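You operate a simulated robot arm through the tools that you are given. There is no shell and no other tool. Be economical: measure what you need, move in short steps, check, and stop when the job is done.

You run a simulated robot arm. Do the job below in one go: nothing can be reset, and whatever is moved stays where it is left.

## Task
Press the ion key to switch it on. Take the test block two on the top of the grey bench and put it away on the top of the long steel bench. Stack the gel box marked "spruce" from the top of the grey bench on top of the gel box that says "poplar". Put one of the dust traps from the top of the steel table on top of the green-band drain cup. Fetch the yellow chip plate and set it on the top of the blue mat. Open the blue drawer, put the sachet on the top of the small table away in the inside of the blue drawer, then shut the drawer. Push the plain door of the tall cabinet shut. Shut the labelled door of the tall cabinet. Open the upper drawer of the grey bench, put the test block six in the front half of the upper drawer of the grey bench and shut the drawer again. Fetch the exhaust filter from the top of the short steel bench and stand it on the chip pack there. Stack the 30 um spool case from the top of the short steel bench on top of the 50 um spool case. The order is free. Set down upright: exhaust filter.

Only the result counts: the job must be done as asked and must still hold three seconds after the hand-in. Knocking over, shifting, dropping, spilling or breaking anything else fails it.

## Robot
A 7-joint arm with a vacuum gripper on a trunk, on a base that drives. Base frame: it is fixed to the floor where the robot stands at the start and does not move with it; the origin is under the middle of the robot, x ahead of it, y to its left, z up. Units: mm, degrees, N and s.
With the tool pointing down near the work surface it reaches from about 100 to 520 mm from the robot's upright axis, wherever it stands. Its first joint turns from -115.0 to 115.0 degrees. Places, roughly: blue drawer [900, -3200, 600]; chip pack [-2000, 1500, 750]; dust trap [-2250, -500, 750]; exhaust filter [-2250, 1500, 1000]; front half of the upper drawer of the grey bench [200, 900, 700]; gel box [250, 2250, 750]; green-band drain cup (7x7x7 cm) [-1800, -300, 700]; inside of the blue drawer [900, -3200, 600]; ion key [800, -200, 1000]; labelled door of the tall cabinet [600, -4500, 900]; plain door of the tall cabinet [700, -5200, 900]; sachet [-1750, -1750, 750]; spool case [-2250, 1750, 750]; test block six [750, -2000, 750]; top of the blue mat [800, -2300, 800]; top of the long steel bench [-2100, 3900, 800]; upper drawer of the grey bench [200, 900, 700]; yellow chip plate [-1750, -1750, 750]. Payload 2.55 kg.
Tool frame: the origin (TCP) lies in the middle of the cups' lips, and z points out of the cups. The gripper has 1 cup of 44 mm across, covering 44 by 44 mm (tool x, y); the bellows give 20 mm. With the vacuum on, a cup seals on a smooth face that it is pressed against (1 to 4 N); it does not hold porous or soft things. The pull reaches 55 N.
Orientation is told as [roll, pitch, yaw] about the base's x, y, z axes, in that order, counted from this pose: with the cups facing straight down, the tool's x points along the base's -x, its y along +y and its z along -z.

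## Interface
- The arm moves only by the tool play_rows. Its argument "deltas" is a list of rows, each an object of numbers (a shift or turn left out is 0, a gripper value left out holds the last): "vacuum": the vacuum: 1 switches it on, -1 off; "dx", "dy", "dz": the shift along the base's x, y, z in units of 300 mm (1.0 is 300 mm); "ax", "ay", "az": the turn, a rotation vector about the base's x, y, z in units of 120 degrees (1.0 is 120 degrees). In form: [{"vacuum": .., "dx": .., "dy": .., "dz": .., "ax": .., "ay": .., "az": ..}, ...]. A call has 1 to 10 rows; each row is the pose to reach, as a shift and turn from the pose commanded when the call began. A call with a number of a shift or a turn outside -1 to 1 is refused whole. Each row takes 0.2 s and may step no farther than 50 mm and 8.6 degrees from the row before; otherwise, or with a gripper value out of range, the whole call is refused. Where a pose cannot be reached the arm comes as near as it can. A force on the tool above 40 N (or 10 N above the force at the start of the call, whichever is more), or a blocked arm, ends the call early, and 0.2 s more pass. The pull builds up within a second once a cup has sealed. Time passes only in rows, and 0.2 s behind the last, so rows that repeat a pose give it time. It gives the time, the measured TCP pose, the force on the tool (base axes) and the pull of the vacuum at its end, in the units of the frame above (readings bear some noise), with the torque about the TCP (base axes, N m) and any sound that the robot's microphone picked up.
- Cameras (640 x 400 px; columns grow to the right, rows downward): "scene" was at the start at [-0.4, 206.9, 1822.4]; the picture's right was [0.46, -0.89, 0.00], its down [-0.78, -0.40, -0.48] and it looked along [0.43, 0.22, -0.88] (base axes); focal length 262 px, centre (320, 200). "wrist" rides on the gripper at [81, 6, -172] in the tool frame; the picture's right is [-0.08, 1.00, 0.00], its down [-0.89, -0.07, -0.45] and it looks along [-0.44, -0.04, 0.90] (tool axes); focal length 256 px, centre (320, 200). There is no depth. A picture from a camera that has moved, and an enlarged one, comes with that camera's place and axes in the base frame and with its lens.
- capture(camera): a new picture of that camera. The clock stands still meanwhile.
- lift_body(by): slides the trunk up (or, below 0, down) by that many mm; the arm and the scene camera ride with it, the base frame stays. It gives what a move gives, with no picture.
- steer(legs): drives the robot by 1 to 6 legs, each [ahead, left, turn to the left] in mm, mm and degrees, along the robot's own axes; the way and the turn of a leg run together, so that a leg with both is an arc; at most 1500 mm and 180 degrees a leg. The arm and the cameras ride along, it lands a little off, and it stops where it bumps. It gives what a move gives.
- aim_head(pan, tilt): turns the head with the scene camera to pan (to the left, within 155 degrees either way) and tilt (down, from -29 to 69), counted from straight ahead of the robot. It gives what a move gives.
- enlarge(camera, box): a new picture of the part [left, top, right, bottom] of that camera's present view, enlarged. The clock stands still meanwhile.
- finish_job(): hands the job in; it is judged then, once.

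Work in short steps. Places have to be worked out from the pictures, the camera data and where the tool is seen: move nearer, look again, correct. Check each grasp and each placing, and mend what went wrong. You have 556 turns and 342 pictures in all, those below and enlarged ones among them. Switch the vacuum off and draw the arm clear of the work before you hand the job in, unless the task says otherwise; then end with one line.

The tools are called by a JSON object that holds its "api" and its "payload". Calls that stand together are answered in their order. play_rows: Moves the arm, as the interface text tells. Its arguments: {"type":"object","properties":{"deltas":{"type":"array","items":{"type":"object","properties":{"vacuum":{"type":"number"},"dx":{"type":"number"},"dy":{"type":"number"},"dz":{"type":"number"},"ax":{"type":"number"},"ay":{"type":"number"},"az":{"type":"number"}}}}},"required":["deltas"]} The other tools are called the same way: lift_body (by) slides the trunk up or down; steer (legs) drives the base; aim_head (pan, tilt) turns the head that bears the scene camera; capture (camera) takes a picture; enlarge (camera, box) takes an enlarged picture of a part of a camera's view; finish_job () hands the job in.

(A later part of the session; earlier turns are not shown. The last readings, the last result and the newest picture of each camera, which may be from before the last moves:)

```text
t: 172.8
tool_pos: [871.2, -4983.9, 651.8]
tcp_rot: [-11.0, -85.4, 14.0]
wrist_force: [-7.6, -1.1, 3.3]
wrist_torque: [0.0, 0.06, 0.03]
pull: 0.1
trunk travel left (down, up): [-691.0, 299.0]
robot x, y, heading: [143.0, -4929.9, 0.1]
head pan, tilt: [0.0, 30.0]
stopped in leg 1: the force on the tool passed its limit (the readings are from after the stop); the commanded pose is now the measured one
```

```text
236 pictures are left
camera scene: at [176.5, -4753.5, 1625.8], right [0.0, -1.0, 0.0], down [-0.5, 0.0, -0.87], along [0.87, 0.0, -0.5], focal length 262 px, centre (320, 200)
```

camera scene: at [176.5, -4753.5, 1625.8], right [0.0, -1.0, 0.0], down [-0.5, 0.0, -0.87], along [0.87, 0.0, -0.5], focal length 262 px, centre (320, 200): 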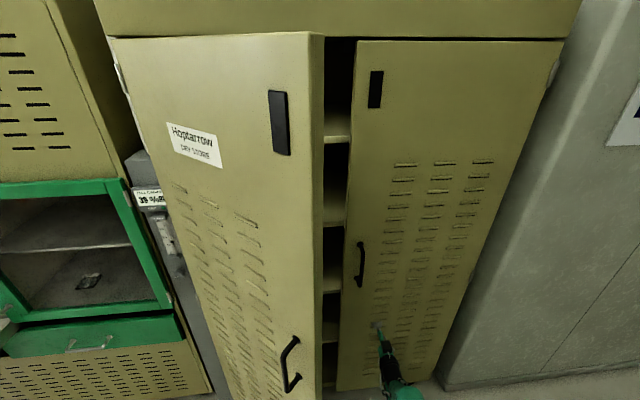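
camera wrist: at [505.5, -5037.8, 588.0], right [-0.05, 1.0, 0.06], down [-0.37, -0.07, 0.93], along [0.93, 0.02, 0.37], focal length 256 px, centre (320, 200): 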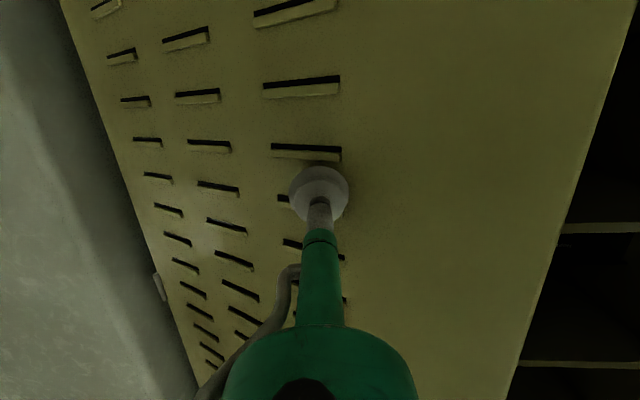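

The plain door is shut and firm. I back off and move over to the labelled door.

{"api": "steer", "payload": {"legs": [[-420, 0, 0], [0, 345, 0]]}}

{"api": "capture", "payload": {"camera": "scene"}}

{"api": "capture", "payload": {"camera": "wrist"}}

```text
t: 177.3
tool_pos: [446.3, -4645.7, 651.9]
tcp_rot: [-11.8, -85.4, 14.7]
wrist_force: [0.7, 0.7, -0.1]
wrist_torque: [0.0, 0.0, 0.01]
pull: 0.0
trunk travel left (down, up): [-691.0, 299.0]
robot x, y, heading: [-279.5, -4588.2, 0.2]
head pan, tilt: [0.0, 30.0]
```

```text
235 pictures are left
camera scene: at [-247.0, -4413.4, 1625.7], right [0.0, -1.0, 0.0], down [-0.5, 0.0, -0.87], along [0.87, 0.0, -0.5], focal length 262 px, centre (320, 200)
```

scene: 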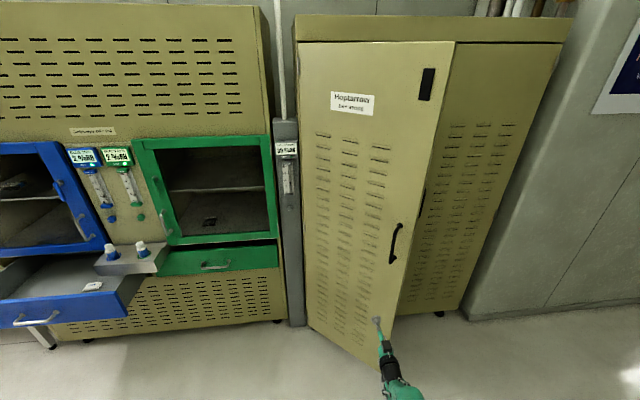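

```text
234 pictures are left
camera wrist: at [267.4, -4649.8, 586.0], right [-0.05, 1.0, 0.06], down [-0.37, -0.08, 0.93], along [0.93, 0.02, 0.37], focal length 256 px, centre (320, 200)
```

wrist: 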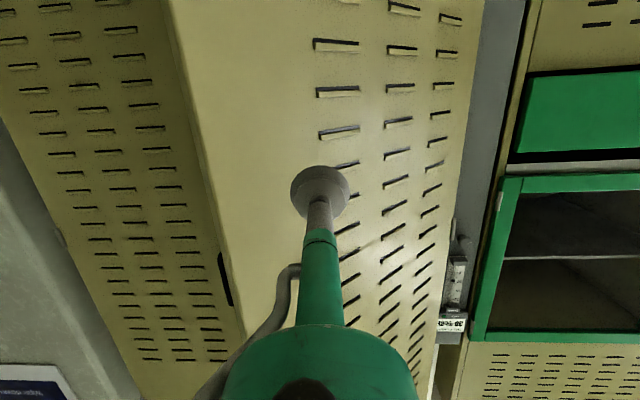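

Good alignment. I push the labelled door along its arc.

{"api": "steer", "payload": {"legs": [[150, 0, 0], [100, -50, 0]]}}

{"api": "capture", "payload": {"camera": "scene"}}

```text
t: 179.4
tool_pos: [696.6, -4698.1, 651.1]
tcp_rot: [-11.0, -85.4, 14.0]
wrist_force: [0.1, 0.2, 0.5]
wrist_torque: [-0.02, 0.01, 0.01]
pull: 0.0
trunk travel left (down, up): [-691.0, 299.0]
robot x, y, heading: [-31.3, -4642.8, 0.2]
head pan, tilt: [0.0, 30.0]
```

```text
233 pictures are left
camera scene: at [4.7, -4465.2, 1625.9], right [0.0, -1.0, 0.0], down [-0.5, 0.0, -0.87], along [0.87, 0.0, -0.5], focal length 262 px, centre (320, 200)
```

scene: 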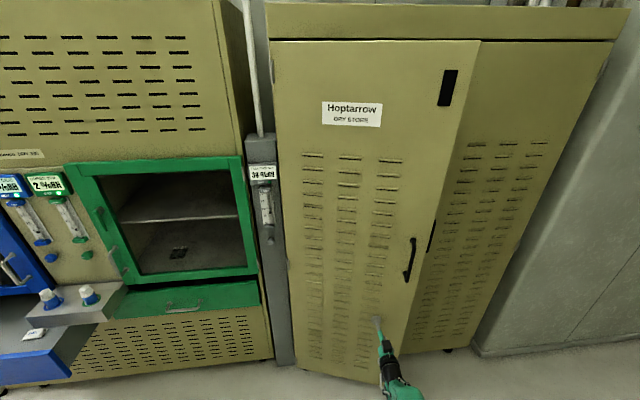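

{"api": "steer", "payload": {"legs": [[80, -25, 0], [75, -10, 0]]}}

{"api": "steer", "payload": {"legs": [[20, 0, 0]]}}

{"api": "steer", "payload": {"legs": [[15, 0, 0]]}}

{"api": "capture", "payload": {"camera": "scene"}}

```text
t: 181.2
tool_pos: [840.1, -4733.2, 650.2]
tcp_rot: [-9.0, -85.4, 12.0]
wrist_force: [-5.3, -2.7, 0.2]
wrist_torque: [-0.04, 0.0, 0.05]
pull: 0.0
trunk travel left (down, up): [-691.0, 299.0]
robot x, y, heading: [119.3, -4676.5, -0.2]
head pan, tilt: [0.0, 30.0]
stopped in leg 2: the force on the tool passed its limit (the readings are from after the stop); the commanded pose is now the measured one
```

```text
t: 182.0
tool_pos: [841.0, -4733.4, 643.1]
tcp_rot: [-5.5, -84.7, 8.3]
wrist_force: [-7.9, -1.9, 2.1]
wrist_torque: [0.04, 0.06, 0.03]
pull: 0.1
trunk travel left (down, up): [-691.0, 299.0]
robot x, y, heading: [123.9, -4675.9, -0.5]
head pan, tilt: [0.0, 30.0]
stopped in leg 1: the force on the tool passed its limit (the readings are from after the stop); the commanded pose is now the measured one
```

```text
t: 182.8
tool_pos: [841.7, -4733.6, 635.3]
tcp_rot: [-2.8, -84.1, 5.6]
wrist_force: [-10.1, -0.9, 3.1]
wrist_torque: [0.02, 0.05, 0.01]
pull: 0.1
trunk travel left (down, up): [-691.0, 299.0]
robot x, y, heading: [131.7, -4675.0, -0.1]
head pan, tilt: [0.0, 30.0]
stopped in leg 1: the force on the tool passed its limit (the readings are from after the stop); the commanded pose is now the measured one
```

```text
232 pictures are left
camera scene: at [163.6, -4499.6, 1625.8], right [-0.01, -1.0, 0.0], down [-0.5, 0.0, -0.87], along [0.87, 0.0, -0.5], focal length 262 px, centre (320, 200)
```

scene: 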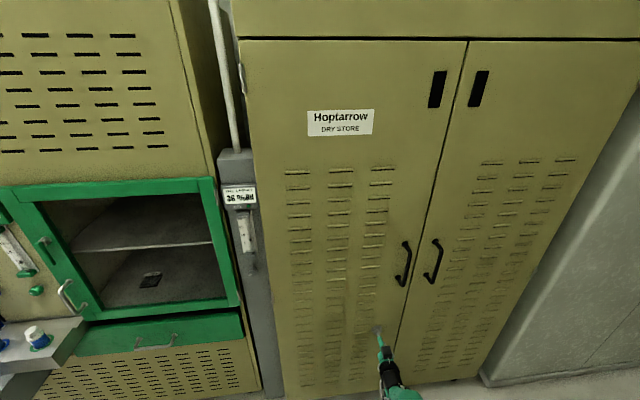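

Both look closed, but contact depths differ (842 vs 871); I zoom in on the seam.

{"api": "enlarge", "payload": {"camera": "scene", "box": [360, 20, 560, 145]}}

{"api": "enlarge", "payload": {"camera": "scene", "box": [300, 275, 500, 400]}}

{"api": "capture", "payload": {"camera": "wrist"}}

```text
3.20 times, centred on (460, 82) of scene
camera zoom: at [163.6, -4499.6, 1625.8], right [-0.01, -1.0, 0.0], down [-0.5, 0.0, -0.87], along [0.87, 0.0, -0.5], focal length 839 px, centre (-128, 576)
```

zoom: 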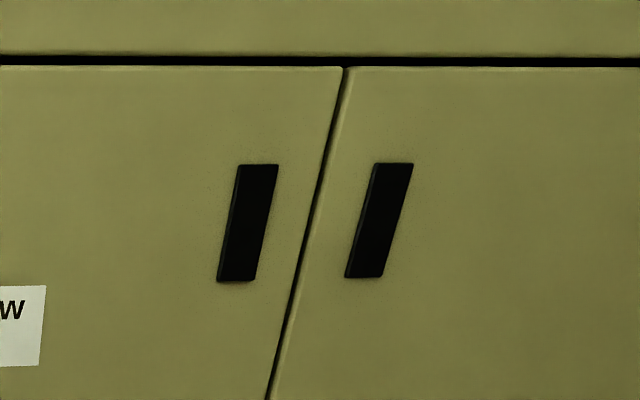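

```text
3.20 times, centred on (400, 338) of scene
camera zoom: at [163.6, -4499.6, 1625.8], right [-0.01, -1.0, 0.0], down [-0.5, 0.0, -0.87], along [0.87, 0.0, -0.5], focal length 839 px, centre (64, -240)
```

zoom: 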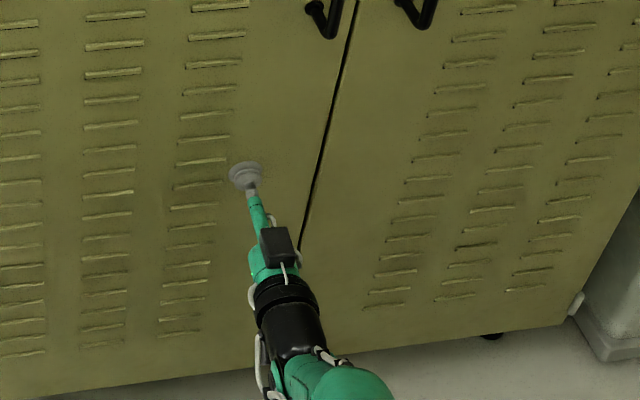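

```text
229 pictures are left
camera wrist: at [661.3, -4735.4, 574.7], right [-0.04, 1.0, 0.07], down [-0.35, -0.08, 0.93], along [0.94, 0.01, 0.35], focal length 256 px, centre (320, 200)
```

wrist: 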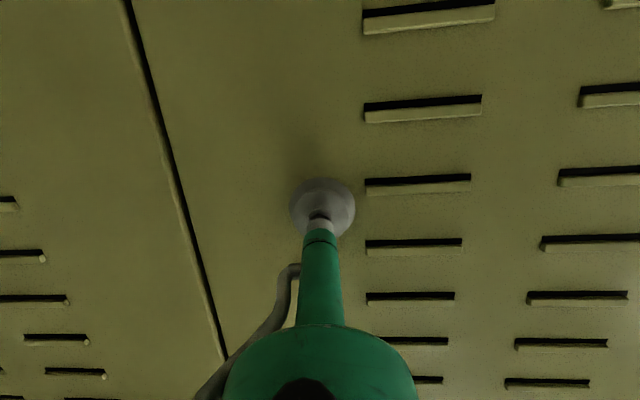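

Tops are flush and the seam even: both shut. Back off and check that they stay.

{"api": "steer", "payload": {"legs": [[-500, 0, 0]]}}

{"api": "capture", "payload": {"camera": "scene"}}

{"api": "play_rows", "payload": {"deltas": [{"ay": 0.07, "dx": -0.02}, {"ay": 0.14, "dx": -0.05}, {"ay": 0.21, "dx": -0.1}, {"ay": 0.28, "dx": -0.15}, {"ay": 0.35, "dx": -0.25, "dz": 0.05}, {"ay": 0.42, "dx": -0.35, "dz": 0.1}, {"ay": 0.49, "dx": -0.45, "dz": 0.15}, {"ay": 0.56, "dx": -0.55, "dz": 0.2}, {"ay": 0.63, "dx": -0.65, "dz": 0.25}, {"ay": 0.7, "dx": -0.75, "dz": 0.3}]}}

```text
t: 185.7
tool_pos: [337.4, -4729.2, 636.4]
tcp_rot: [-3.4, -84.1, 6.3]
wrist_force: [0.2, -0.2, 0.0]
wrist_torque: [0.0, -0.03, 0.01]
pull: 0.0
trunk travel left (down, up): [-691.0, 299.0]
robot x, y, heading: [-374.0, -4673.7, -0.0]
head pan, tilt: [0.0, 30.0]
```

```text
228 pictures are left
camera scene: at [-342.2, -4497.6, 1625.8], right [0.0, -1.0, 0.0], down [-0.5, 0.0, -0.87], along [0.87, 0.0, -0.5], focal length 262 px, centre (320, 200)
```

scene: 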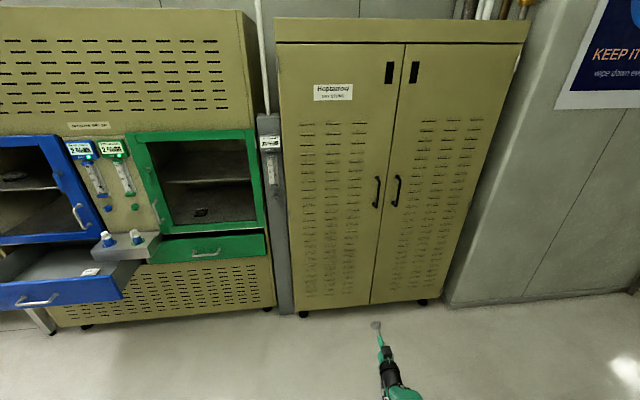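

```text
t: 187.9
tool_pos: [110.8, -4729.8, 724.9]
tcp_rot: [3.2, 0.0, 0.0]
wrist_force: [0.7, -1.6, -0.2]
wrist_torque: [0.14, 0.01, 0.04]
pull: 0.1
out of reach, approached as far as the arm can: row 9
trunk travel left (down, up): [-691.0, 299.0]
robot x, y, heading: [-371.8, -4675.7, -0.2]
head pan, tilt: [0.0, 30.0]
```

Doors stay shut. Now back to the small table for the sachet (at about (-1815,-1862,630)).

{"api": "play_rows", "payload": {"deltas": [{"ax": -0.027, "dz": 0.1}, {"ax": -0.027, "dz": 0.25}, {"ax": -0.027, "dz": 0.4, "dx": -0.05}, {"ax": -0.027, "dz": 0.5, "dx": -0.15}]}}

{"api": "steer", "payload": {"legs": [[-300, 0, 0], [0, 1408, 0], [0, 1408, 0], [0, 0, 180]]}}

{"api": "aim_head", "payload": {"pan": 0, "tilt": 45}}

{"api": "capture", "payload": {"camera": "scene"}}

```text
t: 188.9
tool_pos: [64.5, -4729.1, 877.1]
tcp_rot: [-0.4, -0.1, 0.8]
wrist_force: [-0.1, -0.2, 0.5]
wrist_torque: [0.0, 0.02, -0.03]
pull: 0.0
trunk travel left (down, up): [-691.0, 299.0]
robot x, y, heading: [-371.5, -4671.9, -0.3]
head pan, tilt: [0.0, 30.0]
```

```text
t: 211.6
tool_pos: [-1062.1, -1765.1, 877.0]
tcp_rot: [-0.4, -0.1, 178.4]
wrist_force: [1.1, 0.1, -0.5]
wrist_torque: [-0.02, 0.02, 0.0]
pull: 0.0
trunk travel left (down, up): [-691.0, 299.0]
robot x, y, heading: [-623.7, -1837.3, 177.8]
head pan, tilt: [0.0, 30.0]
```

```text
t: 212.4
tool_pos: [-1063.3, -1764.1, 876.3]
tcp_rot: [-0.4, -0.1, 178.4]
wrist_force: [0.2, -0.4, -0.3]
wrist_torque: [-0.01, 0.02, -0.03]
pull: 0.0
trunk travel left (down, up): [-691.0, 299.0]
robot x, y, heading: [-626.6, -1834.6, 177.8]
head pan, tilt: [0.0, 45.0]
```

```text
227 pictures are left
camera scene: at [-651.6, -2011.5, 1603.3], right [0.04, 1.0, 0.0], down [0.71, -0.03, -0.71], along [-0.71, 0.03, -0.71], focal length 262 px, centre (320, 200)
```

scene: 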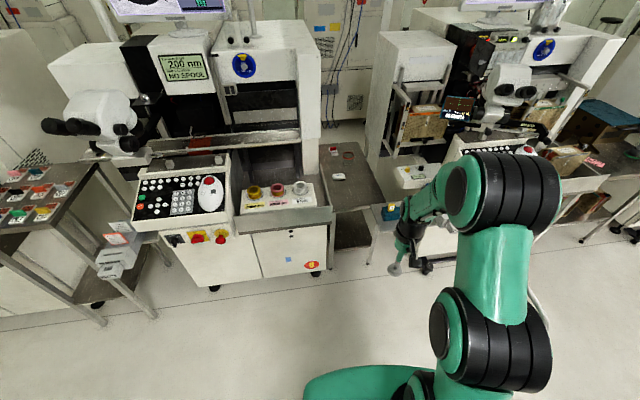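

{"api": "steer", "payload": {"legs": [[500, 25, 2.2]]}}

{"api": "capture", "payload": {"camera": "wrist"}}

{"api": "aim_head", "payload": {"pan": 0, "tilt": 60}}

{"api": "capture", "payload": {"camera": "scene"}}

```text
t: 215.3
tool_pos: [-1566.8, -1794.2, 877.0]
tcp_rot: [-0.4, 0.0, -179.3]
wrist_force: [0.1, 0.1, -0.7]
wrist_torque: [0.0, 0.01, 0.0]
pull: 0.1
trunk travel left (down, up): [-691.0, 299.0]
robot x, y, heading: [-1124.9, -1852.3, 179.7]
head pan, tilt: [0.0, 45.0]
```

```text
226 pictures are left
camera wrist: at [-1486.1, -1800.6, 1049.9], right [-0.07, -1.0, -0.01], down [-0.89, 0.06, 0.45], along [-0.45, 0.04, -0.89], focal length 256 px, centre (320, 200)
```

wrist: 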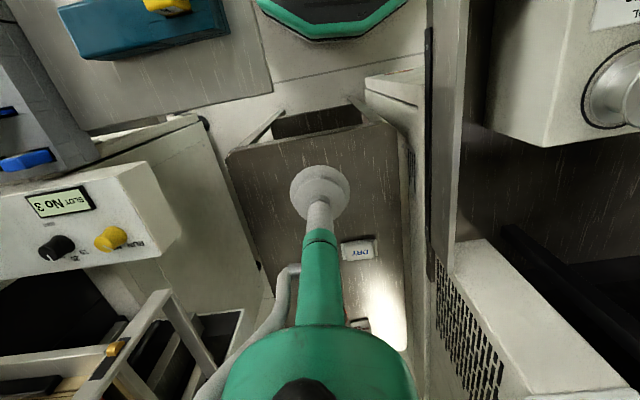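

```text
t: 216.1
tool_pos: [-1566.8, -1795.2, 875.7]
tcp_rot: [-0.4, -0.1, -179.5]
wrist_force: [-0.1, -0.2, -0.8]
wrist_torque: [0.0, -0.01, 0.0]
pull: 0.0
trunk travel left (down, up): [-691.0, 299.0]
robot x, y, heading: [-1126.5, -1848.6, 179.7]
head pan, tilt: [0.0, 60.0]
```

```text
225 pictures are left
camera scene: at [-1131.0, -2026.2, 1583.8], right [0.0, 1.0, 0.0], down [0.87, 0.0, -0.5], along [-0.5, 0.0, -0.87], focal length 262 px, centre (320, 200)
```

scene: 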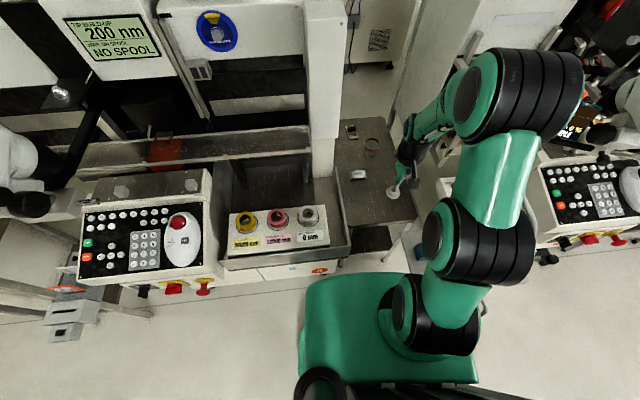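

The machine's tray lip is at (-1416,-1930,763), so I can safely stand at x≈-1240, y≈-1800. I move there.

{"api": "steer", "payload": {"legs": [[112, -50, 0.3]]}}

{"api": "lift_body", "payload": {"by": -130}}

{"api": "play_rows", "payload": {"deltas": [{"dx": -0.1, "dy": -0.1}, {"dx": -0.2, "dy": -0.22}, {"dx": -0.3, "dy": -0.32}, {"dx": -0.33, "dy": -0.38}]}}

{"api": "enlarge", "payload": {"camera": "wrist", "box": [240, 100, 440, 280]}}

{"api": "enlarge", "payload": {"camera": "scene", "box": [320, 110, 420, 210]}}

```text
t: 217.3
tool_pos: [-1679.5, -1747.6, 875.3]
tcp_rot: [-0.2, 0.0, -179.0]
wrist_force: [0.1, 0.4, -0.3]
wrist_torque: [-0.01, 0.0, 0.02]
pull: 0.0
trunk travel left (down, up): [-691.0, 299.0]
robot x, y, heading: [-1236.5, -1798.1, -179.8]
head pan, tilt: [0.0, 60.0]
```

```text
t: 218.9
tool_pos: [-1678.7, -1747.4, 747.1]
tcp_rot: [-0.4, -0.1, -179.1]
wrist_force: [0.1, 0.3, -0.7]
wrist_torque: [0.02, -0.02, 0.02]
pull: 0.0
trunk travel left (down, up): [-561.0, 429.0]
robot x, y, heading: [-1234.2, -1798.5, -179.8]
head pan, tilt: [0.0, 60.0]
```

```text
t: 219.9
tool_pos: [-1778.2, -1863.4, 748.1]
tcp_rot: [-0.4, 0.0, -178.9]
wrist_force: [-0.3, 0.5, 0.1]
wrist_torque: [0.01, -0.01, -0.04]
pull: 0.1
trunk travel left (down, up): [-561.0, 429.0]
robot x, y, heading: [-1236.1, -1801.1, -179.9]
head pan, tilt: [0.0, 60.0]
```

```text
2.22 times, centred on (340, 190) of wrist
camera zoom: at [-1697.6, -1868.1, 921.4], right [-0.06, -1.0, -0.01], down [-0.89, 0.05, 0.45], along [-0.45, 0.03, -0.89], focal length 569 px, centre (276, 222)
```

zoom: 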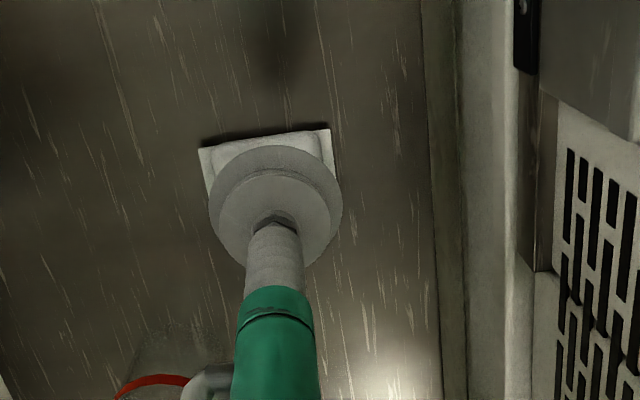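

```text
4.00 times, centred on (370, 160) of scene
camera zoom: at [-1241.9, -1976.5, 1453.7], right [0.0, 1.0, 0.0], down [0.87, 0.0, -0.5], along [-0.5, 0.0, -0.87], focal length 1049 px, centre (120, 360)
```

zoom: 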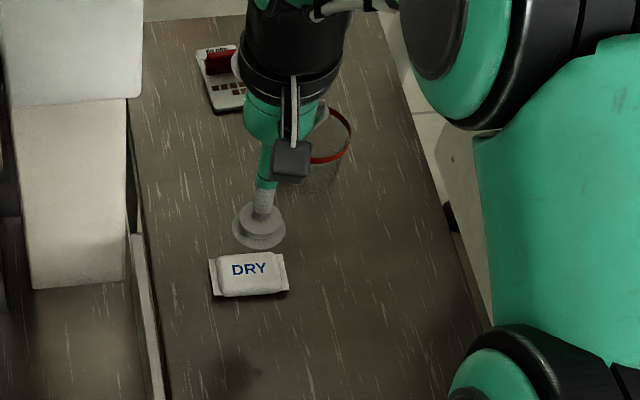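

Sachet centre ≈(-1808,-1858). I move above it and descend with vacuum.

{"api": "play_rows", "payload": {"deltas": [{"dx": -0.1, "dy": 0.018}, {"dx": -0.1, "dy": 0.018, "dz": -0.15}, {"dx": -0.1, "dy": 0.018, "dz": -0.25}, {"dx": -0.1, "dy": 0.018, "dz": -0.25}]}}

{"api": "enlarge", "payload": {"camera": "wrist", "box": [240, 100, 440, 280]}}

{"api": "enlarge", "payload": {"camera": "scene", "box": [320, 130, 400, 210]}}

```text
t: 220.9
tool_pos: [-1809.7, -1859.1, 670.5]
tcp_rot: [-0.3, -0.1, -178.9]
wrist_force: [-0.1, -0.4, -0.7]
wrist_torque: [-0.02, 0.03, -0.02]
pull: 0.0
trunk travel left (down, up): [-561.0, 429.0]
robot x, y, heading: [-1237.8, -1799.2, -179.8]
head pan, tilt: [0.0, 60.0]
```

```text
2.22 times, centred on (340, 190) of wrist
camera zoom: at [-1729.4, -1863.6, 844.4], right [-0.06, -1.0, -0.01], down [-0.89, 0.05, 0.45], along [-0.45, 0.03, -0.89], focal length 569 px, centre (276, 222)
```

zoom: 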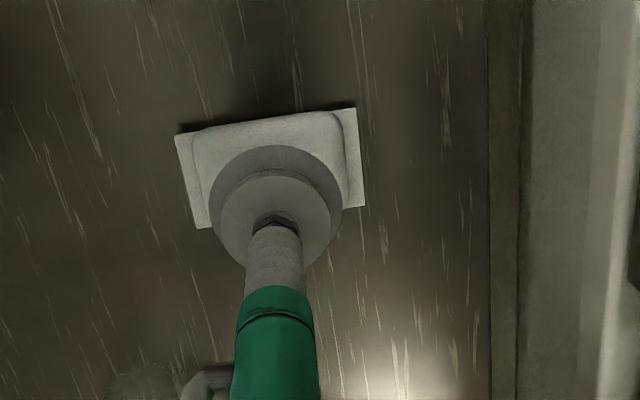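

```text
5.00 times, centred on (360, 170) of scene
camera zoom: at [-1241.8, -1976.2, 1453.7], right [0.0, 1.0, 0.0], down [0.87, 0.0, -0.5], along [-0.5, 0.0, -0.87], focal length 1311 px, centre (120, 350)
```

zoom: 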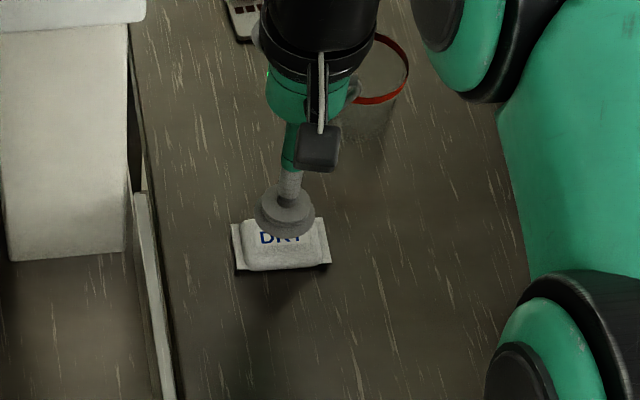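

{"api": "play_rows", "payload": {"deltas": [{"vacuum": 1, "dy": 0.012, "dz": -0.06}, {"dy": 0.012, "dz": -0.09}, {"dy": 0.012, "dz": -0.11}, {"dy": 0.012, "dz": -0.125}, {"dy": 0.012, "dz": -0.14}, {"dy": 0.012, "dz": -0.15}, {"dy": 0.012, "dz": -0.15}, {"dy": 0.012, "dz": -0.15}]}}

```text
t: 222.7
tool_pos: [-1806.6, -1853.3, 626.4]
tcp_rot: [-0.3, -0.2, -178.9]
wrist_force: [-1.7, -0.6, 2.1]
wrist_torque: [0.03, -0.05, 0.02]
pull: 0.1
trunk travel left (down, up): [-561.0, 429.0]
robot x, y, heading: [-1237.0, -1800.0, -179.9]
head pan, tilt: [0.0, 60.0]
```

Light contact (2 N) but no seal; press a bit more.

{"api": "play_rows", "payload": {"deltas": [{"dz": -0.012}, {"dz": -0.024}, {"dz": -0.036}, {"dz": -0.036}, {"dz": -0.036}]}}

{"api": "enlarge", "payload": {"camera": "scene", "box": [320, 130, 400, 210]}}

```text
t: 223.9
tool_pos: [-1807.9, -1852.0, 615.8]
tcp_rot: [-0.3, -0.1, -178.9]
wrist_force: [0.3, -1.5, 7.4]
wrist_torque: [0.07, -0.01, 0.0]
pull: 0.1
trunk travel left (down, up): [-561.0, 429.0]
robot x, y, heading: [-1236.8, -1801.1, -179.8]
head pan, tilt: [0.0, 60.0]
```

```text
5.00 times, centred on (360, 170) of scene
camera zoom: at [-1241.1, -1976.3, 1453.7], right [0.0, 1.0, 0.0], down [0.87, 0.0, -0.5], along [-0.5, 0.0, -0.87], focal length 1311 px, centre (120, 350)
```

zoom: 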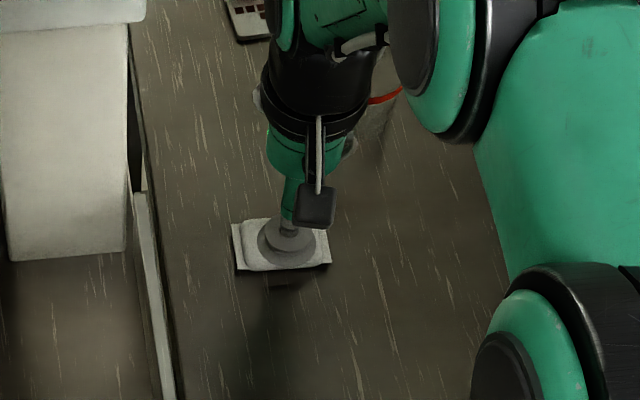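

No seal yet. I rise and take a close look at the sachet's surface and exact centre.

{"api": "play_rows", "payload": {"deltas": [{"vacuum": -1, "dz": 0.1}, {"dz": 0.22, "dx": 0.06}, {"dz": 0.3, "dx": 0.18, "dy": 0.05}, {"dz": 0.3, "dx": 0.2, "dy": 0.2}, {"dz": 0.3, "dx": 0.2, "dy": 0.25}]}}

{"api": "enlarge", "payload": {"camera": "wrist", "box": [330, 160, 470, 270]}}

{"api": "enlarge", "payload": {"camera": "scene", "box": [330, 160, 370, 190]}}

```text
t: 225.1
tool_pos: [-1748.0, -1778.2, 705.9]
tcp_rot: [-0.3, -0.1, -179.0]
wrist_force: [-0.1, 0.4, 0.0]
wrist_torque: [0.04, -0.02, 0.02]
pull: 0.1
trunk travel left (down, up): [-561.0, 429.0]
robot x, y, heading: [-1238.2, -1805.2, -179.7]
head pan, tilt: [0.0, 60.0]
```

```text
3.64 times, centred on (400, 215) of wrist
camera zoom: at [-1667.5, -1782.9, 878.9], right [-0.06, -1.0, -0.01], down [-0.89, 0.05, 0.45], along [-0.45, 0.03, -0.89], focal length 931 px, centre (29, 146)
```

zoom: 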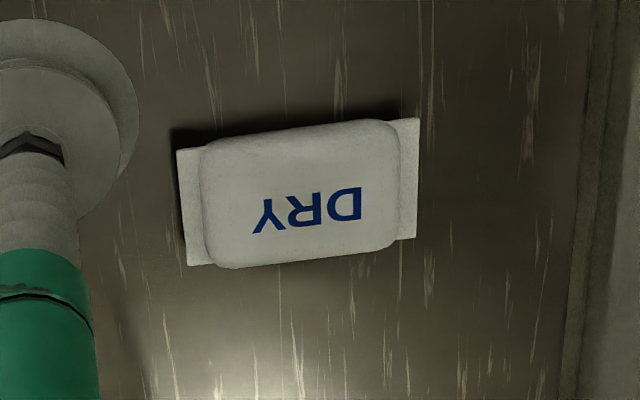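

```text
13.33 times, centred on (350, 175) of scene
camera zoom: at [-1241.8, -1976.2, 1453.7], right [0.0, 1.0, 0.0], down [0.87, 0.0, -0.5], along [-0.5, 0.0, -0.87], focal length 3497 px, centre (-80, 533)
```

zoom: 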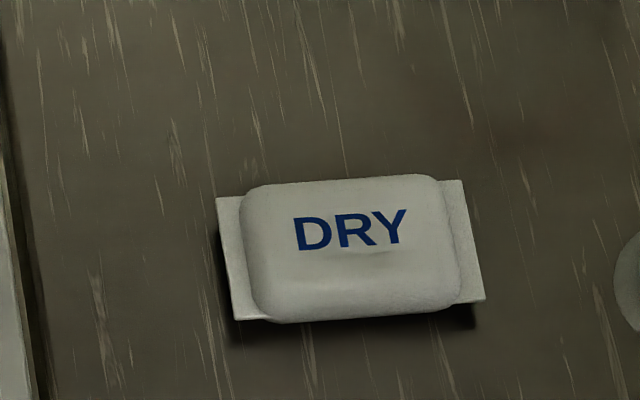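

The pillow is ~57x37 mm, centred at about (-1814,-1854): I was ~7 mm off. Retry centred and a bit firmer.

{"api": "play_rows", "payload": {"deltas": [{"dx": -0.1, "dy": -0.12}, {"dx": -0.221, "dy": -0.254}, {"dx": -0.221, "dy": -0.254, "dz": -0.12}, {"vacuum": 1, "dx": -0.221, "dy": -0.254, "dz": -0.22}, {"dx": -0.221, "dy": -0.254, "dz": -0.27}, {"dx": -0.221, "dy": -0.254, "dz": -0.29}, {"dx": -0.221, "dy": -0.254, "dz": -0.305}, {"dx": -0.221, "dy": -0.254, "dz": -0.305}]}}

{"api": "play_rows", "payload": {"deltas": [{"dz": -0.015}, {"dz": -0.03}, {"dz": -0.04}, {"dz": -0.04}, {"dz": -0.04}]}}

```text
refused: row 2 steps farther than a row can; nothing moved
```

```text
t: 226.3
tool_pos: [-1749.0, -1777.3, 692.2]
tcp_rot: [-0.3, -0.1, -179.1]
wrist_force: [-0.1, -0.2, -0.5]
wrist_torque: [-0.01, -0.02, -0.02]
pull: 0.2
trunk travel left (down, up): [-561.0, 429.0]
robot x, y, heading: [-1238.1, -1799.1, -179.9]
head pan, tilt: [0.0, 60.0]
```

{"api": "play_rows", "payload": {"deltas": [{"dx": -0.08, "dy": -0.09}, {"dx": -0.15, "dy": -0.18}, {"dx": -0.218, "dy": -0.257}, {"dx": -0.218, "dy": -0.257, "dz": -0.1}, {"vacuum": 1, "dx": -0.218, "dy": -0.257, "dz": -0.18}, {"dx": -0.218, "dy": -0.257, "dz": -0.22}, {"dx": -0.218, "dy": -0.257, "dz": -0.24}, {"dx": -0.218, "dy": -0.257, "dz": -0.26}, {"dx": -0.218, "dy": -0.257, "dz": -0.26}]}}

```text
t: 227.9
tool_pos: [-1819.6, -1855.0, 634.1]
tcp_rot: [-0.2, -0.9, -179.0]
wrist_force: [3.3, 0.4, 17.0]
wrist_torque: [-0.03, -0.32, -0.01]
pull: 54.8
trunk travel left (down, up): [-561.0, 429.0]
robot x, y, heading: [-1234.6, -1801.0, -179.6]
head pan, tilt: [0.0, 60.0]
stopped in row 7: the force on the tool passed its limit (the readings are from after the stop); the commanded pose is now the measured one
```

Sealed. Lift.

{"api": "play_rows", "payload": {"deltas": [{"dz": 0.05}, {"dz": 0.15}, {"dz": 0.3}, {"dz": 0.45}, {"dz": 0.5, "dx": 0.1}, {"dz": 0.5, "dx": 0.25}, {"dz": 0.5, "dx": 0.4}, {"dz": 0.5, "dx": 0.55}]}}

{"api": "capture", "payload": {"camera": "wrist"}}

```text
t: 229.7
tool_pos: [-1651.2, -1851.9, 781.4]
tcp_rot: [-0.4, -0.7, -178.9]
wrist_force: [0.2, -0.9, -0.7]
wrist_torque: [0.01, 0.01, 0.04]
pull: 54.6
trunk travel left (down, up): [-561.0, 429.0]
robot x, y, heading: [-1238.2, -1800.8, -179.9]
head pan, tilt: [0.0, 60.0]
```

```text
217 pictures are left
camera wrist: at [-1568.6, -1857.5, 953.8], right [-0.06, -1.0, 0.0], down [-0.89, 0.05, 0.46], along [-0.46, 0.03, -0.89], focal length 256 px, centre (320, 200)
```

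wrist: 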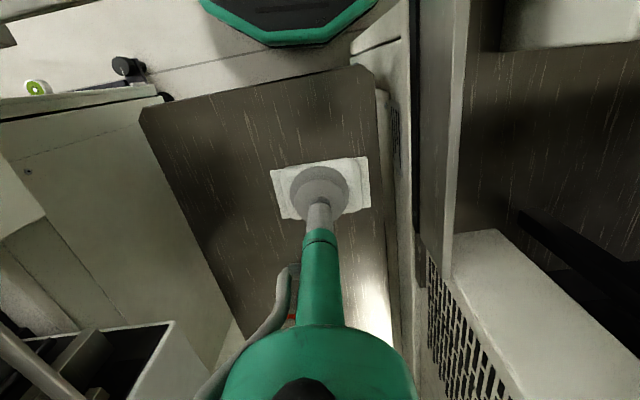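

Held. Carry it to the blue drawer.

{"api": "lift_body", "payload": {"by": 160}}

{"api": "steer", "payload": {"legs": [[-600, 0, 0], [0, 0, 180], [0, -1380, 0], [500, 0, 0]]}}

{"api": "aim_head", "payload": {"pan": -5, "tilt": 45}}

{"api": "capture", "payload": {"camera": "scene"}}

{"api": "capture", "payload": {"camera": "wrist"}}

```text
t: 231.5
tool_pos: [-1652.4, -1851.8, 939.9]
tcp_rot: [-0.4, -0.7, -179.1]
wrist_force: [0.1, -0.6, -0.4]
wrist_torque: [-0.01, 0.0, -0.02]
pull: 54.6
trunk travel left (down, up): [-721.0, 269.0]
robot x, y, heading: [-1237.2, -1800.3, -179.9]
head pan, tilt: [0.0, 60.0]
```

```text
t: 251.2
tool_pos: [243.0, -3138.9, 940.6]
tcp_rot: [-0.4, -0.7, -0.1]
wrist_force: [0.9, 0.7, -0.1]
wrist_torque: [0.0, 0.02, 0.0]
pull: 54.9
trunk travel left (down, up): [-721.0, 269.0]
robot x, y, heading: [-173.2, -3183.0, -0.7]
head pan, tilt: [0.0, 60.0]
```

```text
t: 251.9
tool_pos: [244.6, -3138.5, 941.1]
tcp_rot: [-0.3, -0.7, -0.1]
wrist_force: [0.6, -0.6, -0.6]
wrist_torque: [0.03, 0.06, 0.0]
pull: 55.1
trunk travel left (down, up): [-721.0, 269.0]
robot x, y, heading: [-170.8, -3179.8, -0.9]
head pan, tilt: [-5.0, 45.0]
```

```text
216 pictures are left
camera scene: at [-147.2, -3013.6, 1633.2], right [-0.1, -0.99, 0.0], down [-0.7, 0.07, -0.71], along [0.7, -0.07, -0.71], focal length 262 px, centre (320, 200)
```

scene: 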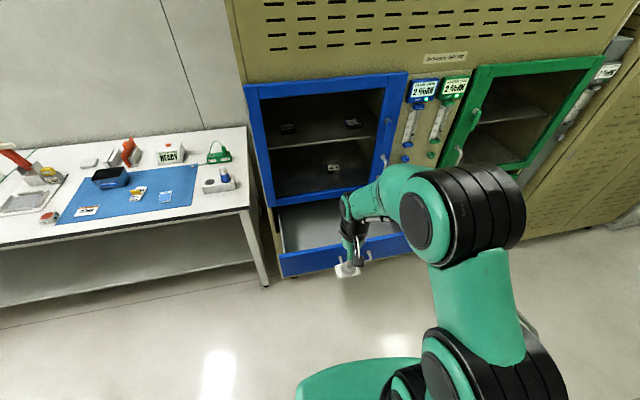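

```text
215 pictures are left
camera wrist: at [160.8, -3130.6, 1113.6], right [0.08, 1.0, 0.0], down [0.89, -0.07, 0.46], along [0.45, -0.04, -0.89], focal length 256 px, centre (320, 200)
```

wrist: 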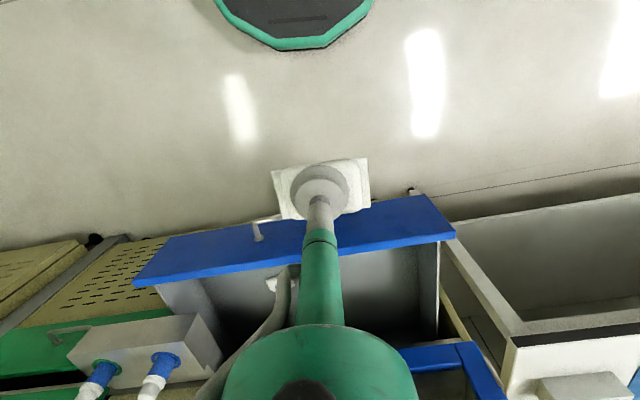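

Drive ahead so the sachet can hang over the open drawer, left part.

{"api": "steer", "payload": {"legs": [[265, 60, 0.8]]}}

{"api": "capture", "payload": {"camera": "wrist"}}

{"api": "capture", "payload": {"camera": "scene"}}

```text
t: 253.9
tool_pos: [514.4, -3074.9, 940.9]
tcp_rot: [-0.3, -0.6, 0.8]
wrist_force: [0.0, -0.1, -2.1]
wrist_torque: [-0.01, 0.04, -0.02]
pull: 55.3
trunk travel left (down, up): [-721.0, 269.0]
robot x, y, heading: [96.2, -3126.4, 0.0]
head pan, tilt: [-5.0, 45.0]
```

```text
214 pictures are left
camera wrist: at [430.3, -3067.5, 1113.3], right [0.07, 1.0, 0.0], down [0.89, -0.06, 0.46], along [0.45, -0.03, -0.89], focal length 256 px, centre (320, 200)
```

wrist: 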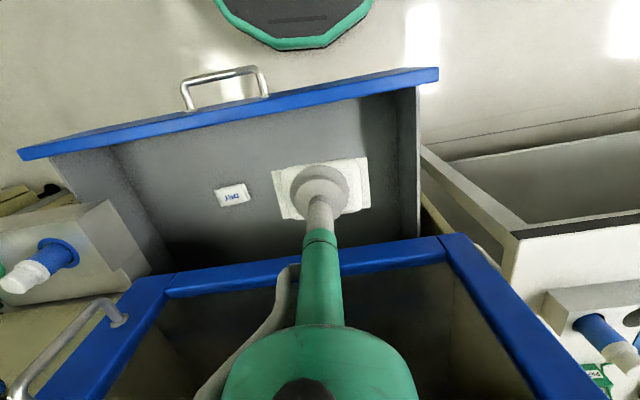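

```text
213 pictures are left
camera scene: at [121.0, -2955.3, 1633.2], right [-0.09, -1.0, 0.0], down [-0.7, 0.06, -0.71], along [0.7, -0.06, -0.71], focal length 262 px, centre (320, 200)
```

scene: 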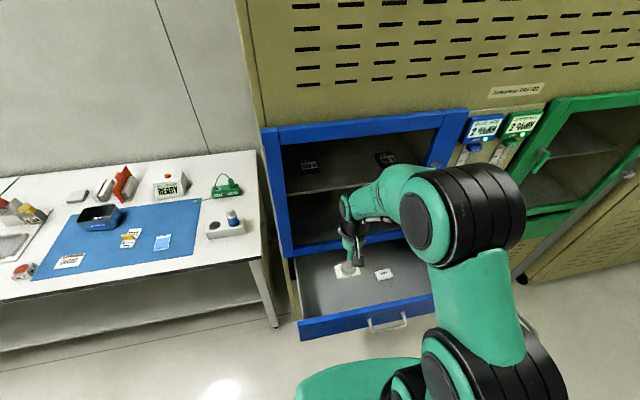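

Good clearance. Shift forward 45 mm and lower into the drawer.

{"api": "play_rows", "payload": {"deltas": [{"dx": 0.15}, {"dx": 0.15}]}}

{"api": "lift_body", "payload": {"by": -190}}

{"api": "capture", "payload": {"camera": "wrist"}}

{"api": "capture", "payload": {"camera": "scene"}}

```text
t: 254.5
tool_pos: [557.6, -3076.4, 943.9]
tcp_rot: [-0.2, -0.9, 0.7]
wrist_force: [0.4, -0.4, -1.1]
wrist_torque: [0.03, -0.04, -0.04]
pull: 55.5
trunk travel left (down, up): [-721.0, 269.0]
robot x, y, heading: [98.3, -3126.5, -0.1]
head pan, tilt: [-5.0, 45.0]
```

```text
t: 256.5
tool_pos: [558.0, -3076.4, 752.0]
tcp_rot: [-0.4, -0.6, 0.7]
wrist_force: [0.1, 0.0, 0.2]
wrist_torque: [0.01, 0.03, -0.03]
pull: 55.1
trunk travel left (down, up): [-531.0, 459.0]
robot x, y, heading: [99.3, -3123.7, 0.2]
head pan, tilt: [-5.0, 45.0]
```

```text
212 pictures are left
camera wrist: at [475.0, -3069.8, 924.9], right [0.07, 1.0, 0.0], down [0.89, -0.06, 0.46], along [0.46, -0.03, -0.89], focal length 256 px, centre (320, 200)
```

wrist: 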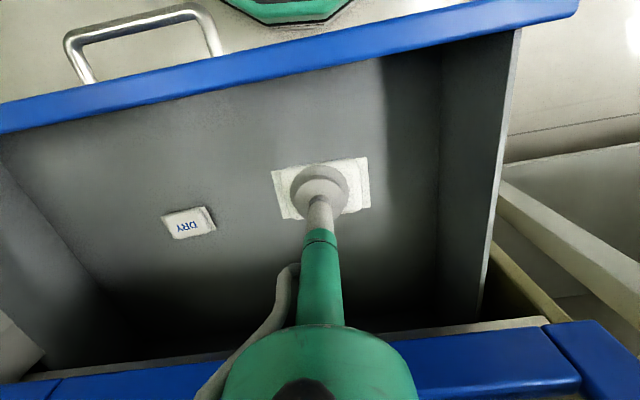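

```text
211 pictures are left
camera scene: at [119.8, -2955.6, 1443.3], right [-0.09, -1.0, 0.0], down [-0.7, 0.06, -0.71], along [0.7, -0.06, -0.71], focal length 262 px, centre (320, 200)
```

scene: 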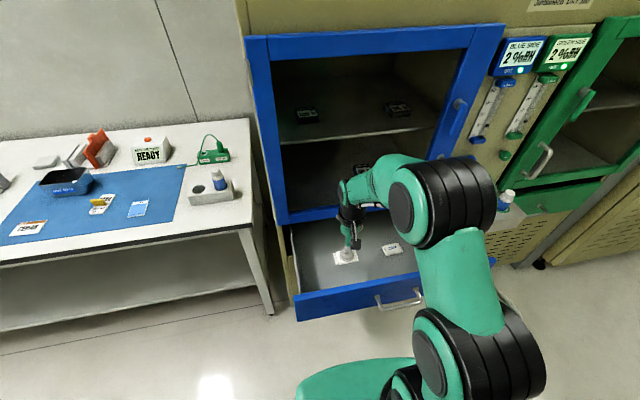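

{"api": "play_rows", "payload": {"deltas": [{"dz": -0.12}, {"dz": -0.24}, {"dz": -0.34}, {"dz": -0.38}, {"dz": -0.41}, {"dz": -0.44}, {"dz": -0.47}]}}

```text
t: 258.1
tool_pos: [558.2, -3076.9, 612.1]
tcp_rot: [-0.3, -0.7, 0.6]
wrist_force: [0.0, 0.5, 0.2]
wrist_torque: [0.0, -0.01, 0.0]
pull: 54.2
trunk travel left (down, up): [-531.0, 459.0]
robot x, y, heading: [96.3, -3121.8, 0.3]
head pan, tilt: [-5.0, 45.0]
```

{"api": "enlarge", "payload": {"camera": "scene", "box": [280, 190, 440, 330]}}

{"api": "play_rows", "payload": {"deltas": [{"dz": -0.02}, {"dz": -0.04}, {"dz": -0.06}, {"dz": -0.08}, {"dz": -0.1}]}}

```text
2.86 times, centred on (360, 260) of scene
camera zoom: at [120.0, -2955.5, 1443.2], right [-0.09, -1.0, 0.0], down [-0.7, 0.06, -0.71], along [0.7, -0.06, -0.71], focal length 749 px, centre (206, 29)
```

zoom: 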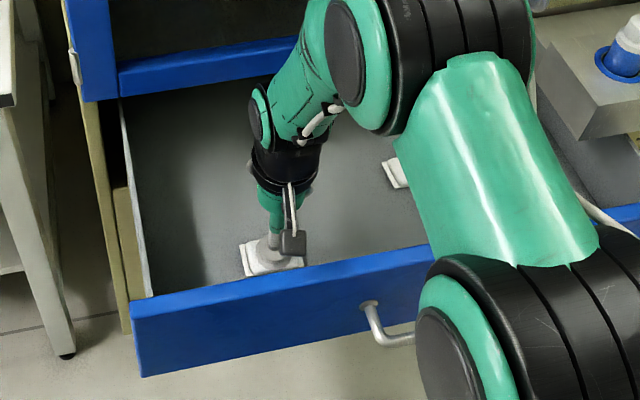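

```text
t: 259.0
tool_pos: [566.1, -3075.0, 598.4]
tcp_rot: [-0.2, -1.7, 0.7]
wrist_force: [-1.5, -0.5, 15.8]
wrist_torque: [-0.05, 0.38, 0.04]
pull: 55.1
trunk travel left (down, up): [-531.0, 459.0]
robot x, y, heading: [95.6, -3124.1, -0.0]
head pan, tilt: [-5.0, 45.0]
stopped in row 4: the force on the tool passed its limit (the readings are from after the stop); the commanded pose is now the measured one
```

Bottomed (15.8 N). Release and rise.

{"api": "play_rows", "payload": {"deltas": [{"vacuum": -1, "dz": 0.01}, {"dz": 0.01}, {"dz": 0.01}, {"dz": 0.01}, {"dz": 0.01}, {"dz": 0.05}, {"dz": 0.15}, {"dz": 0.3}, {"dz": 0.45}, {"dz": 0.6}]}}

{"api": "lift_body", "payload": {"by": 160}}

{"api": "steer", "payload": {"legs": [[-350, 0, 0]]}}

{"api": "capture", "payload": {"camera": "scene"}}

```text
t: 261.2
tool_pos: [560.1, -3072.7, 776.5]
tcp_rot: [-0.1, -1.4, 0.7]
wrist_force: [0.0, 0.2, 0.1]
wrist_torque: [0.0, -0.02, 0.0]
pull: 0.1
trunk travel left (down, up): [-531.0, 459.0]
robot x, y, heading: [99.6, -3124.8, 0.1]
head pan, tilt: [-5.0, 45.0]
```

```text
t: 263.0
tool_pos: [561.9, -3072.7, 935.4]
tcp_rot: [-0.2, -1.5, 0.8]
wrist_force: [-0.2, -0.4, 0.7]
wrist_torque: [0.02, -0.01, 0.01]
pull: 0.2
trunk travel left (down, up): [-691.0, 299.0]
robot x, y, heading: [96.7, -3126.0, -0.2]
head pan, tilt: [-5.0, 45.0]
```

```text
t: 265.3
tool_pos: [216.1, -3072.7, 936.5]
tcp_rot: [-0.1, -1.5, 0.8]
wrist_force: [-0.9, -0.6, 0.3]
wrist_torque: [0.01, -0.05, 0.01]
pull: 0.0
trunk travel left (down, up): [-691.0, 299.0]
robot x, y, heading: [-246.0, -3123.8, -0.1]
head pan, tilt: [-5.0, 45.0]
```

```text
209 pictures are left
camera scene: at [-225.7, -2955.5, 1603.2], right [-0.09, -1.0, 0.0], down [-0.7, 0.06, -0.71], along [0.7, -0.06, -0.71], focal length 262 px, centre (320, 200)
```

scene: 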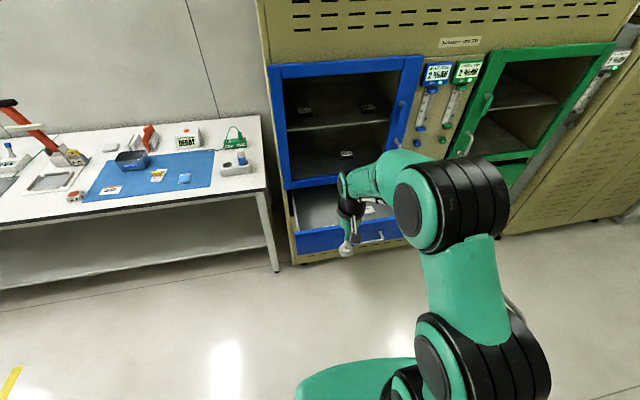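

{"api": "enlarge", "payload": {"camera": "scene", "box": [270, 170, 430, 270]}}

{"api": "capture", "payload": {"camera": "wrist"}}

```text
4.00 times, centred on (350, 220) of scene
camera zoom: at [-225.7, -2955.5, 1603.2], right [-0.09, -1.0, 0.0], down [-0.7, 0.06, -0.71], along [0.7, -0.06, -0.71], focal length 1049 px, centre (200, 120)
```

zoom: 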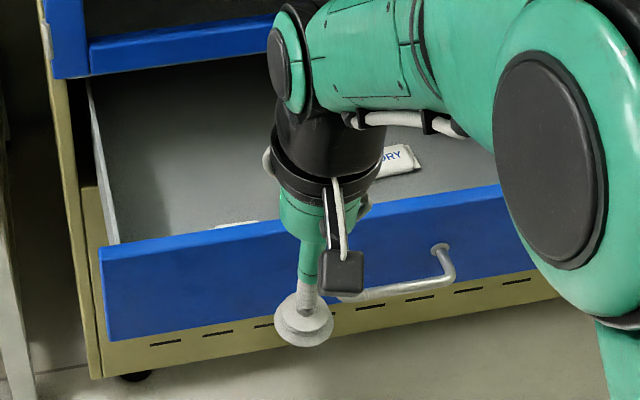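

```text
207 pictures are left
camera wrist: at [130.3, -3066.3, 1108.1], right [0.07, 1.0, 0.0], down [0.88, -0.06, 0.47], along [0.47, -0.03, -0.88], focal length 256 px, centre (320, 200)
```

wrist: 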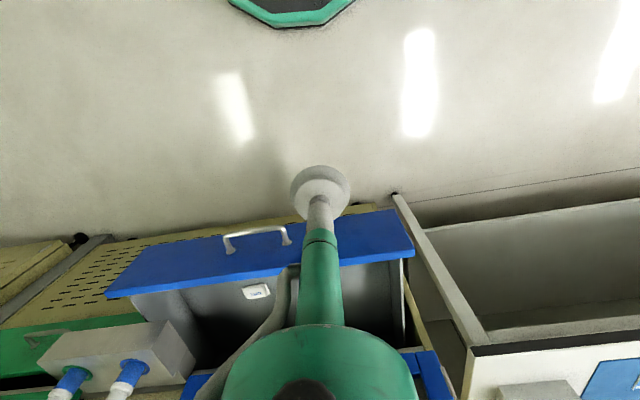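

The sachet lies inside. Now level the tool again (retracing the earlier motion in reverse) to push the drawer shut.

{"api": "steer", "payload": {"legs": [[-150, -10, 0]]}}

{"api": "play_rows", "payload": {"deltas": [{"dz": -0.15, "dx": 0.02}, {"dz": -0.3, "dx": 0.04}, {"dz": -0.45, "dx": 0.06}, {"dz": -0.6, "dx": 0.07}, {"dz": -0.7, "dx": 0.07}]}}

{"api": "play_rows", "payload": {"deltas": [{"ay": -0.07, "dx": 0.1, "dz": -0.05}, {"ay": -0.14, "dx": 0.2, "dz": -0.1}, {"ay": -0.21, "dx": 0.3, "dz": -0.15}, {"ay": -0.28, "dx": 0.4, "dz": -0.2}, {"ay": -0.35, "dx": 0.5, "dz": -0.25}, {"ay": -0.42, "dx": 0.6, "dz": -0.3}, {"ay": -0.49, "dx": 0.65, "dz": -0.3}, {"ay": -0.56, "dx": 0.7, "dz": -0.3}, {"ay": -0.63, "dx": 0.73, "dz": -0.3}, {"ay": -0.7, "dx": 0.75, "dz": -0.3}]}}

{"api": "capture", "payload": {"camera": "wrist"}}

```text
t: 266.6
tool_pos: [66.6, -3084.0, 935.2]
tcp_rot: [-0.2, -1.6, 0.8]
wrist_force: [0.8, -0.1, -0.4]
wrist_torque: [-0.02, 0.02, 0.01]
pull: 0.1
trunk travel left (down, up): [-691.0, 299.0]
robot x, y, heading: [-394.2, -3135.1, 0.1]
head pan, tilt: [-5.0, 45.0]
```

```text
t: 267.9
tool_pos: [91.8, -3083.2, 724.4]
tcp_rot: [-0.2, -1.5, 0.7]
wrist_force: [0.0, 0.2, 0.7]
wrist_torque: [0.0, 0.08, 0.0]
pull: 0.2
trunk travel left (down, up): [-691.0, 299.0]
robot x, y, heading: [-394.5, -3135.3, -0.1]
head pan, tilt: [-5.0, 45.0]
```

```text
t: 270.1
tool_pos: [310.7, -3059.8, 634.3]
tcp_rot: [-10.2, -83.9, 9.2]
wrist_force: [0.8, -0.6, -0.5]
wrist_torque: [0.02, 0.0, 0.08]
pull: 0.1
out of reach, approached as far as the arm can: row 4, 5, 8, 9, 10
trunk travel left (down, up): [-691.0, 299.0]
robot x, y, heading: [-394.1, -3137.1, 0.1]
head pan, tilt: [-5.0, 45.0]
```

```text
206 pictures are left
camera wrist: at [130.0, -3051.7, 573.0], right [0.03, 1.0, 0.06], down [-0.35, -0.05, 0.94], along [0.94, -0.04, 0.35], focal length 256 px, centre (320, 200)
```

wrist: 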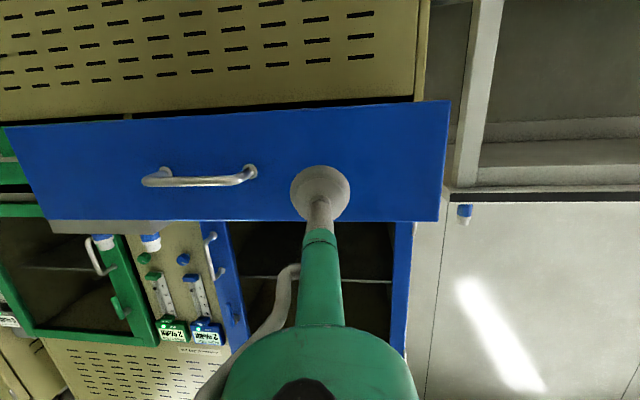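

Level again. Push the drawer in by driving ahead.

{"api": "steer", "payload": {"legs": [[0, -25, 0], [140, 0, 0], [120, 0, 0]]}}

{"api": "steer", "payload": {"legs": [[90, 0, 0]]}}

{"api": "capture", "payload": {"camera": "scene"}}

```text
t: 272.6
tool_pos: [598.2, -3077.4, 664.3]
tcp_rot: [-6.7, -87.0, 5.7]
wrist_force: [0.1, 0.8, -0.1]
wrist_torque: [-0.02, -0.06, 0.03]
pull: 0.0
trunk travel left (down, up): [-691.0, 299.0]
robot x, y, heading: [-133.6, -3161.6, -0.2]
head pan, tilt: [-5.0, 45.0]
```

```text
t: 273.7
tool_pos: [688.3, -3078.5, 668.5]
tcp_rot: [-5.6, -87.3, 4.7]
wrist_force: [0.1, -0.5, 0.5]
wrist_torque: [-0.02, -0.02, 0.04]
pull: 0.0
trunk travel left (down, up): [-691.0, 299.0]
robot x, y, heading: [-43.0, -3161.5, 0.1]
head pan, tilt: [-5.0, 45.0]
```

```text
205 pictures are left
camera scene: at [-19.8, -2990.5, 1603.2], right [-0.09, -1.0, 0.0], down [-0.71, 0.06, -0.71], along [0.7, -0.06, -0.71], focal length 262 px, centre (320, 200)
```

scene: 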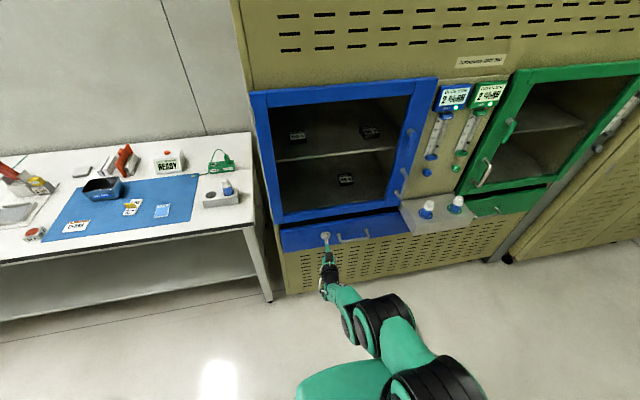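

{"api": "steer", "payload": {"legs": [[10, 0, 0]]}}

{"api": "enlarge", "payload": {"camera": "scene", "box": [260, 170, 440, 290]}}

```text
t: 274.5
tool_pos: [698.8, -3079.8, 669.1]
tcp_rot: [-5.6, -87.7, 4.7]
wrist_force: [-4.2, 0.0, 0.1]
wrist_torque: [-0.03, 0.0, 0.03]
pull: 0.1
trunk travel left (down, up): [-691.0, 299.0]
robot x, y, heading: [-36.0, -3161.4, 0.3]
head pan, tilt: [-5.0, 45.0]
```

```text
3.33 times, centred on (350, 230) of scene
camera zoom: at [-11.0, -2990.6, 1603.2], right [-0.09, -1.0, 0.0], down [-0.7, 0.06, -0.71], along [0.7, -0.06, -0.71], focal length 874 px, centre (220, 100)
```

zoom: 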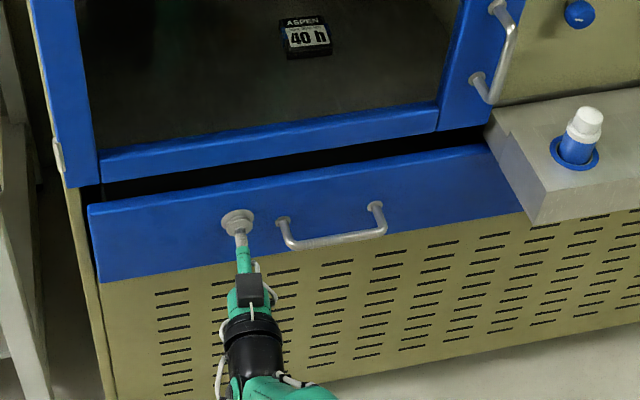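

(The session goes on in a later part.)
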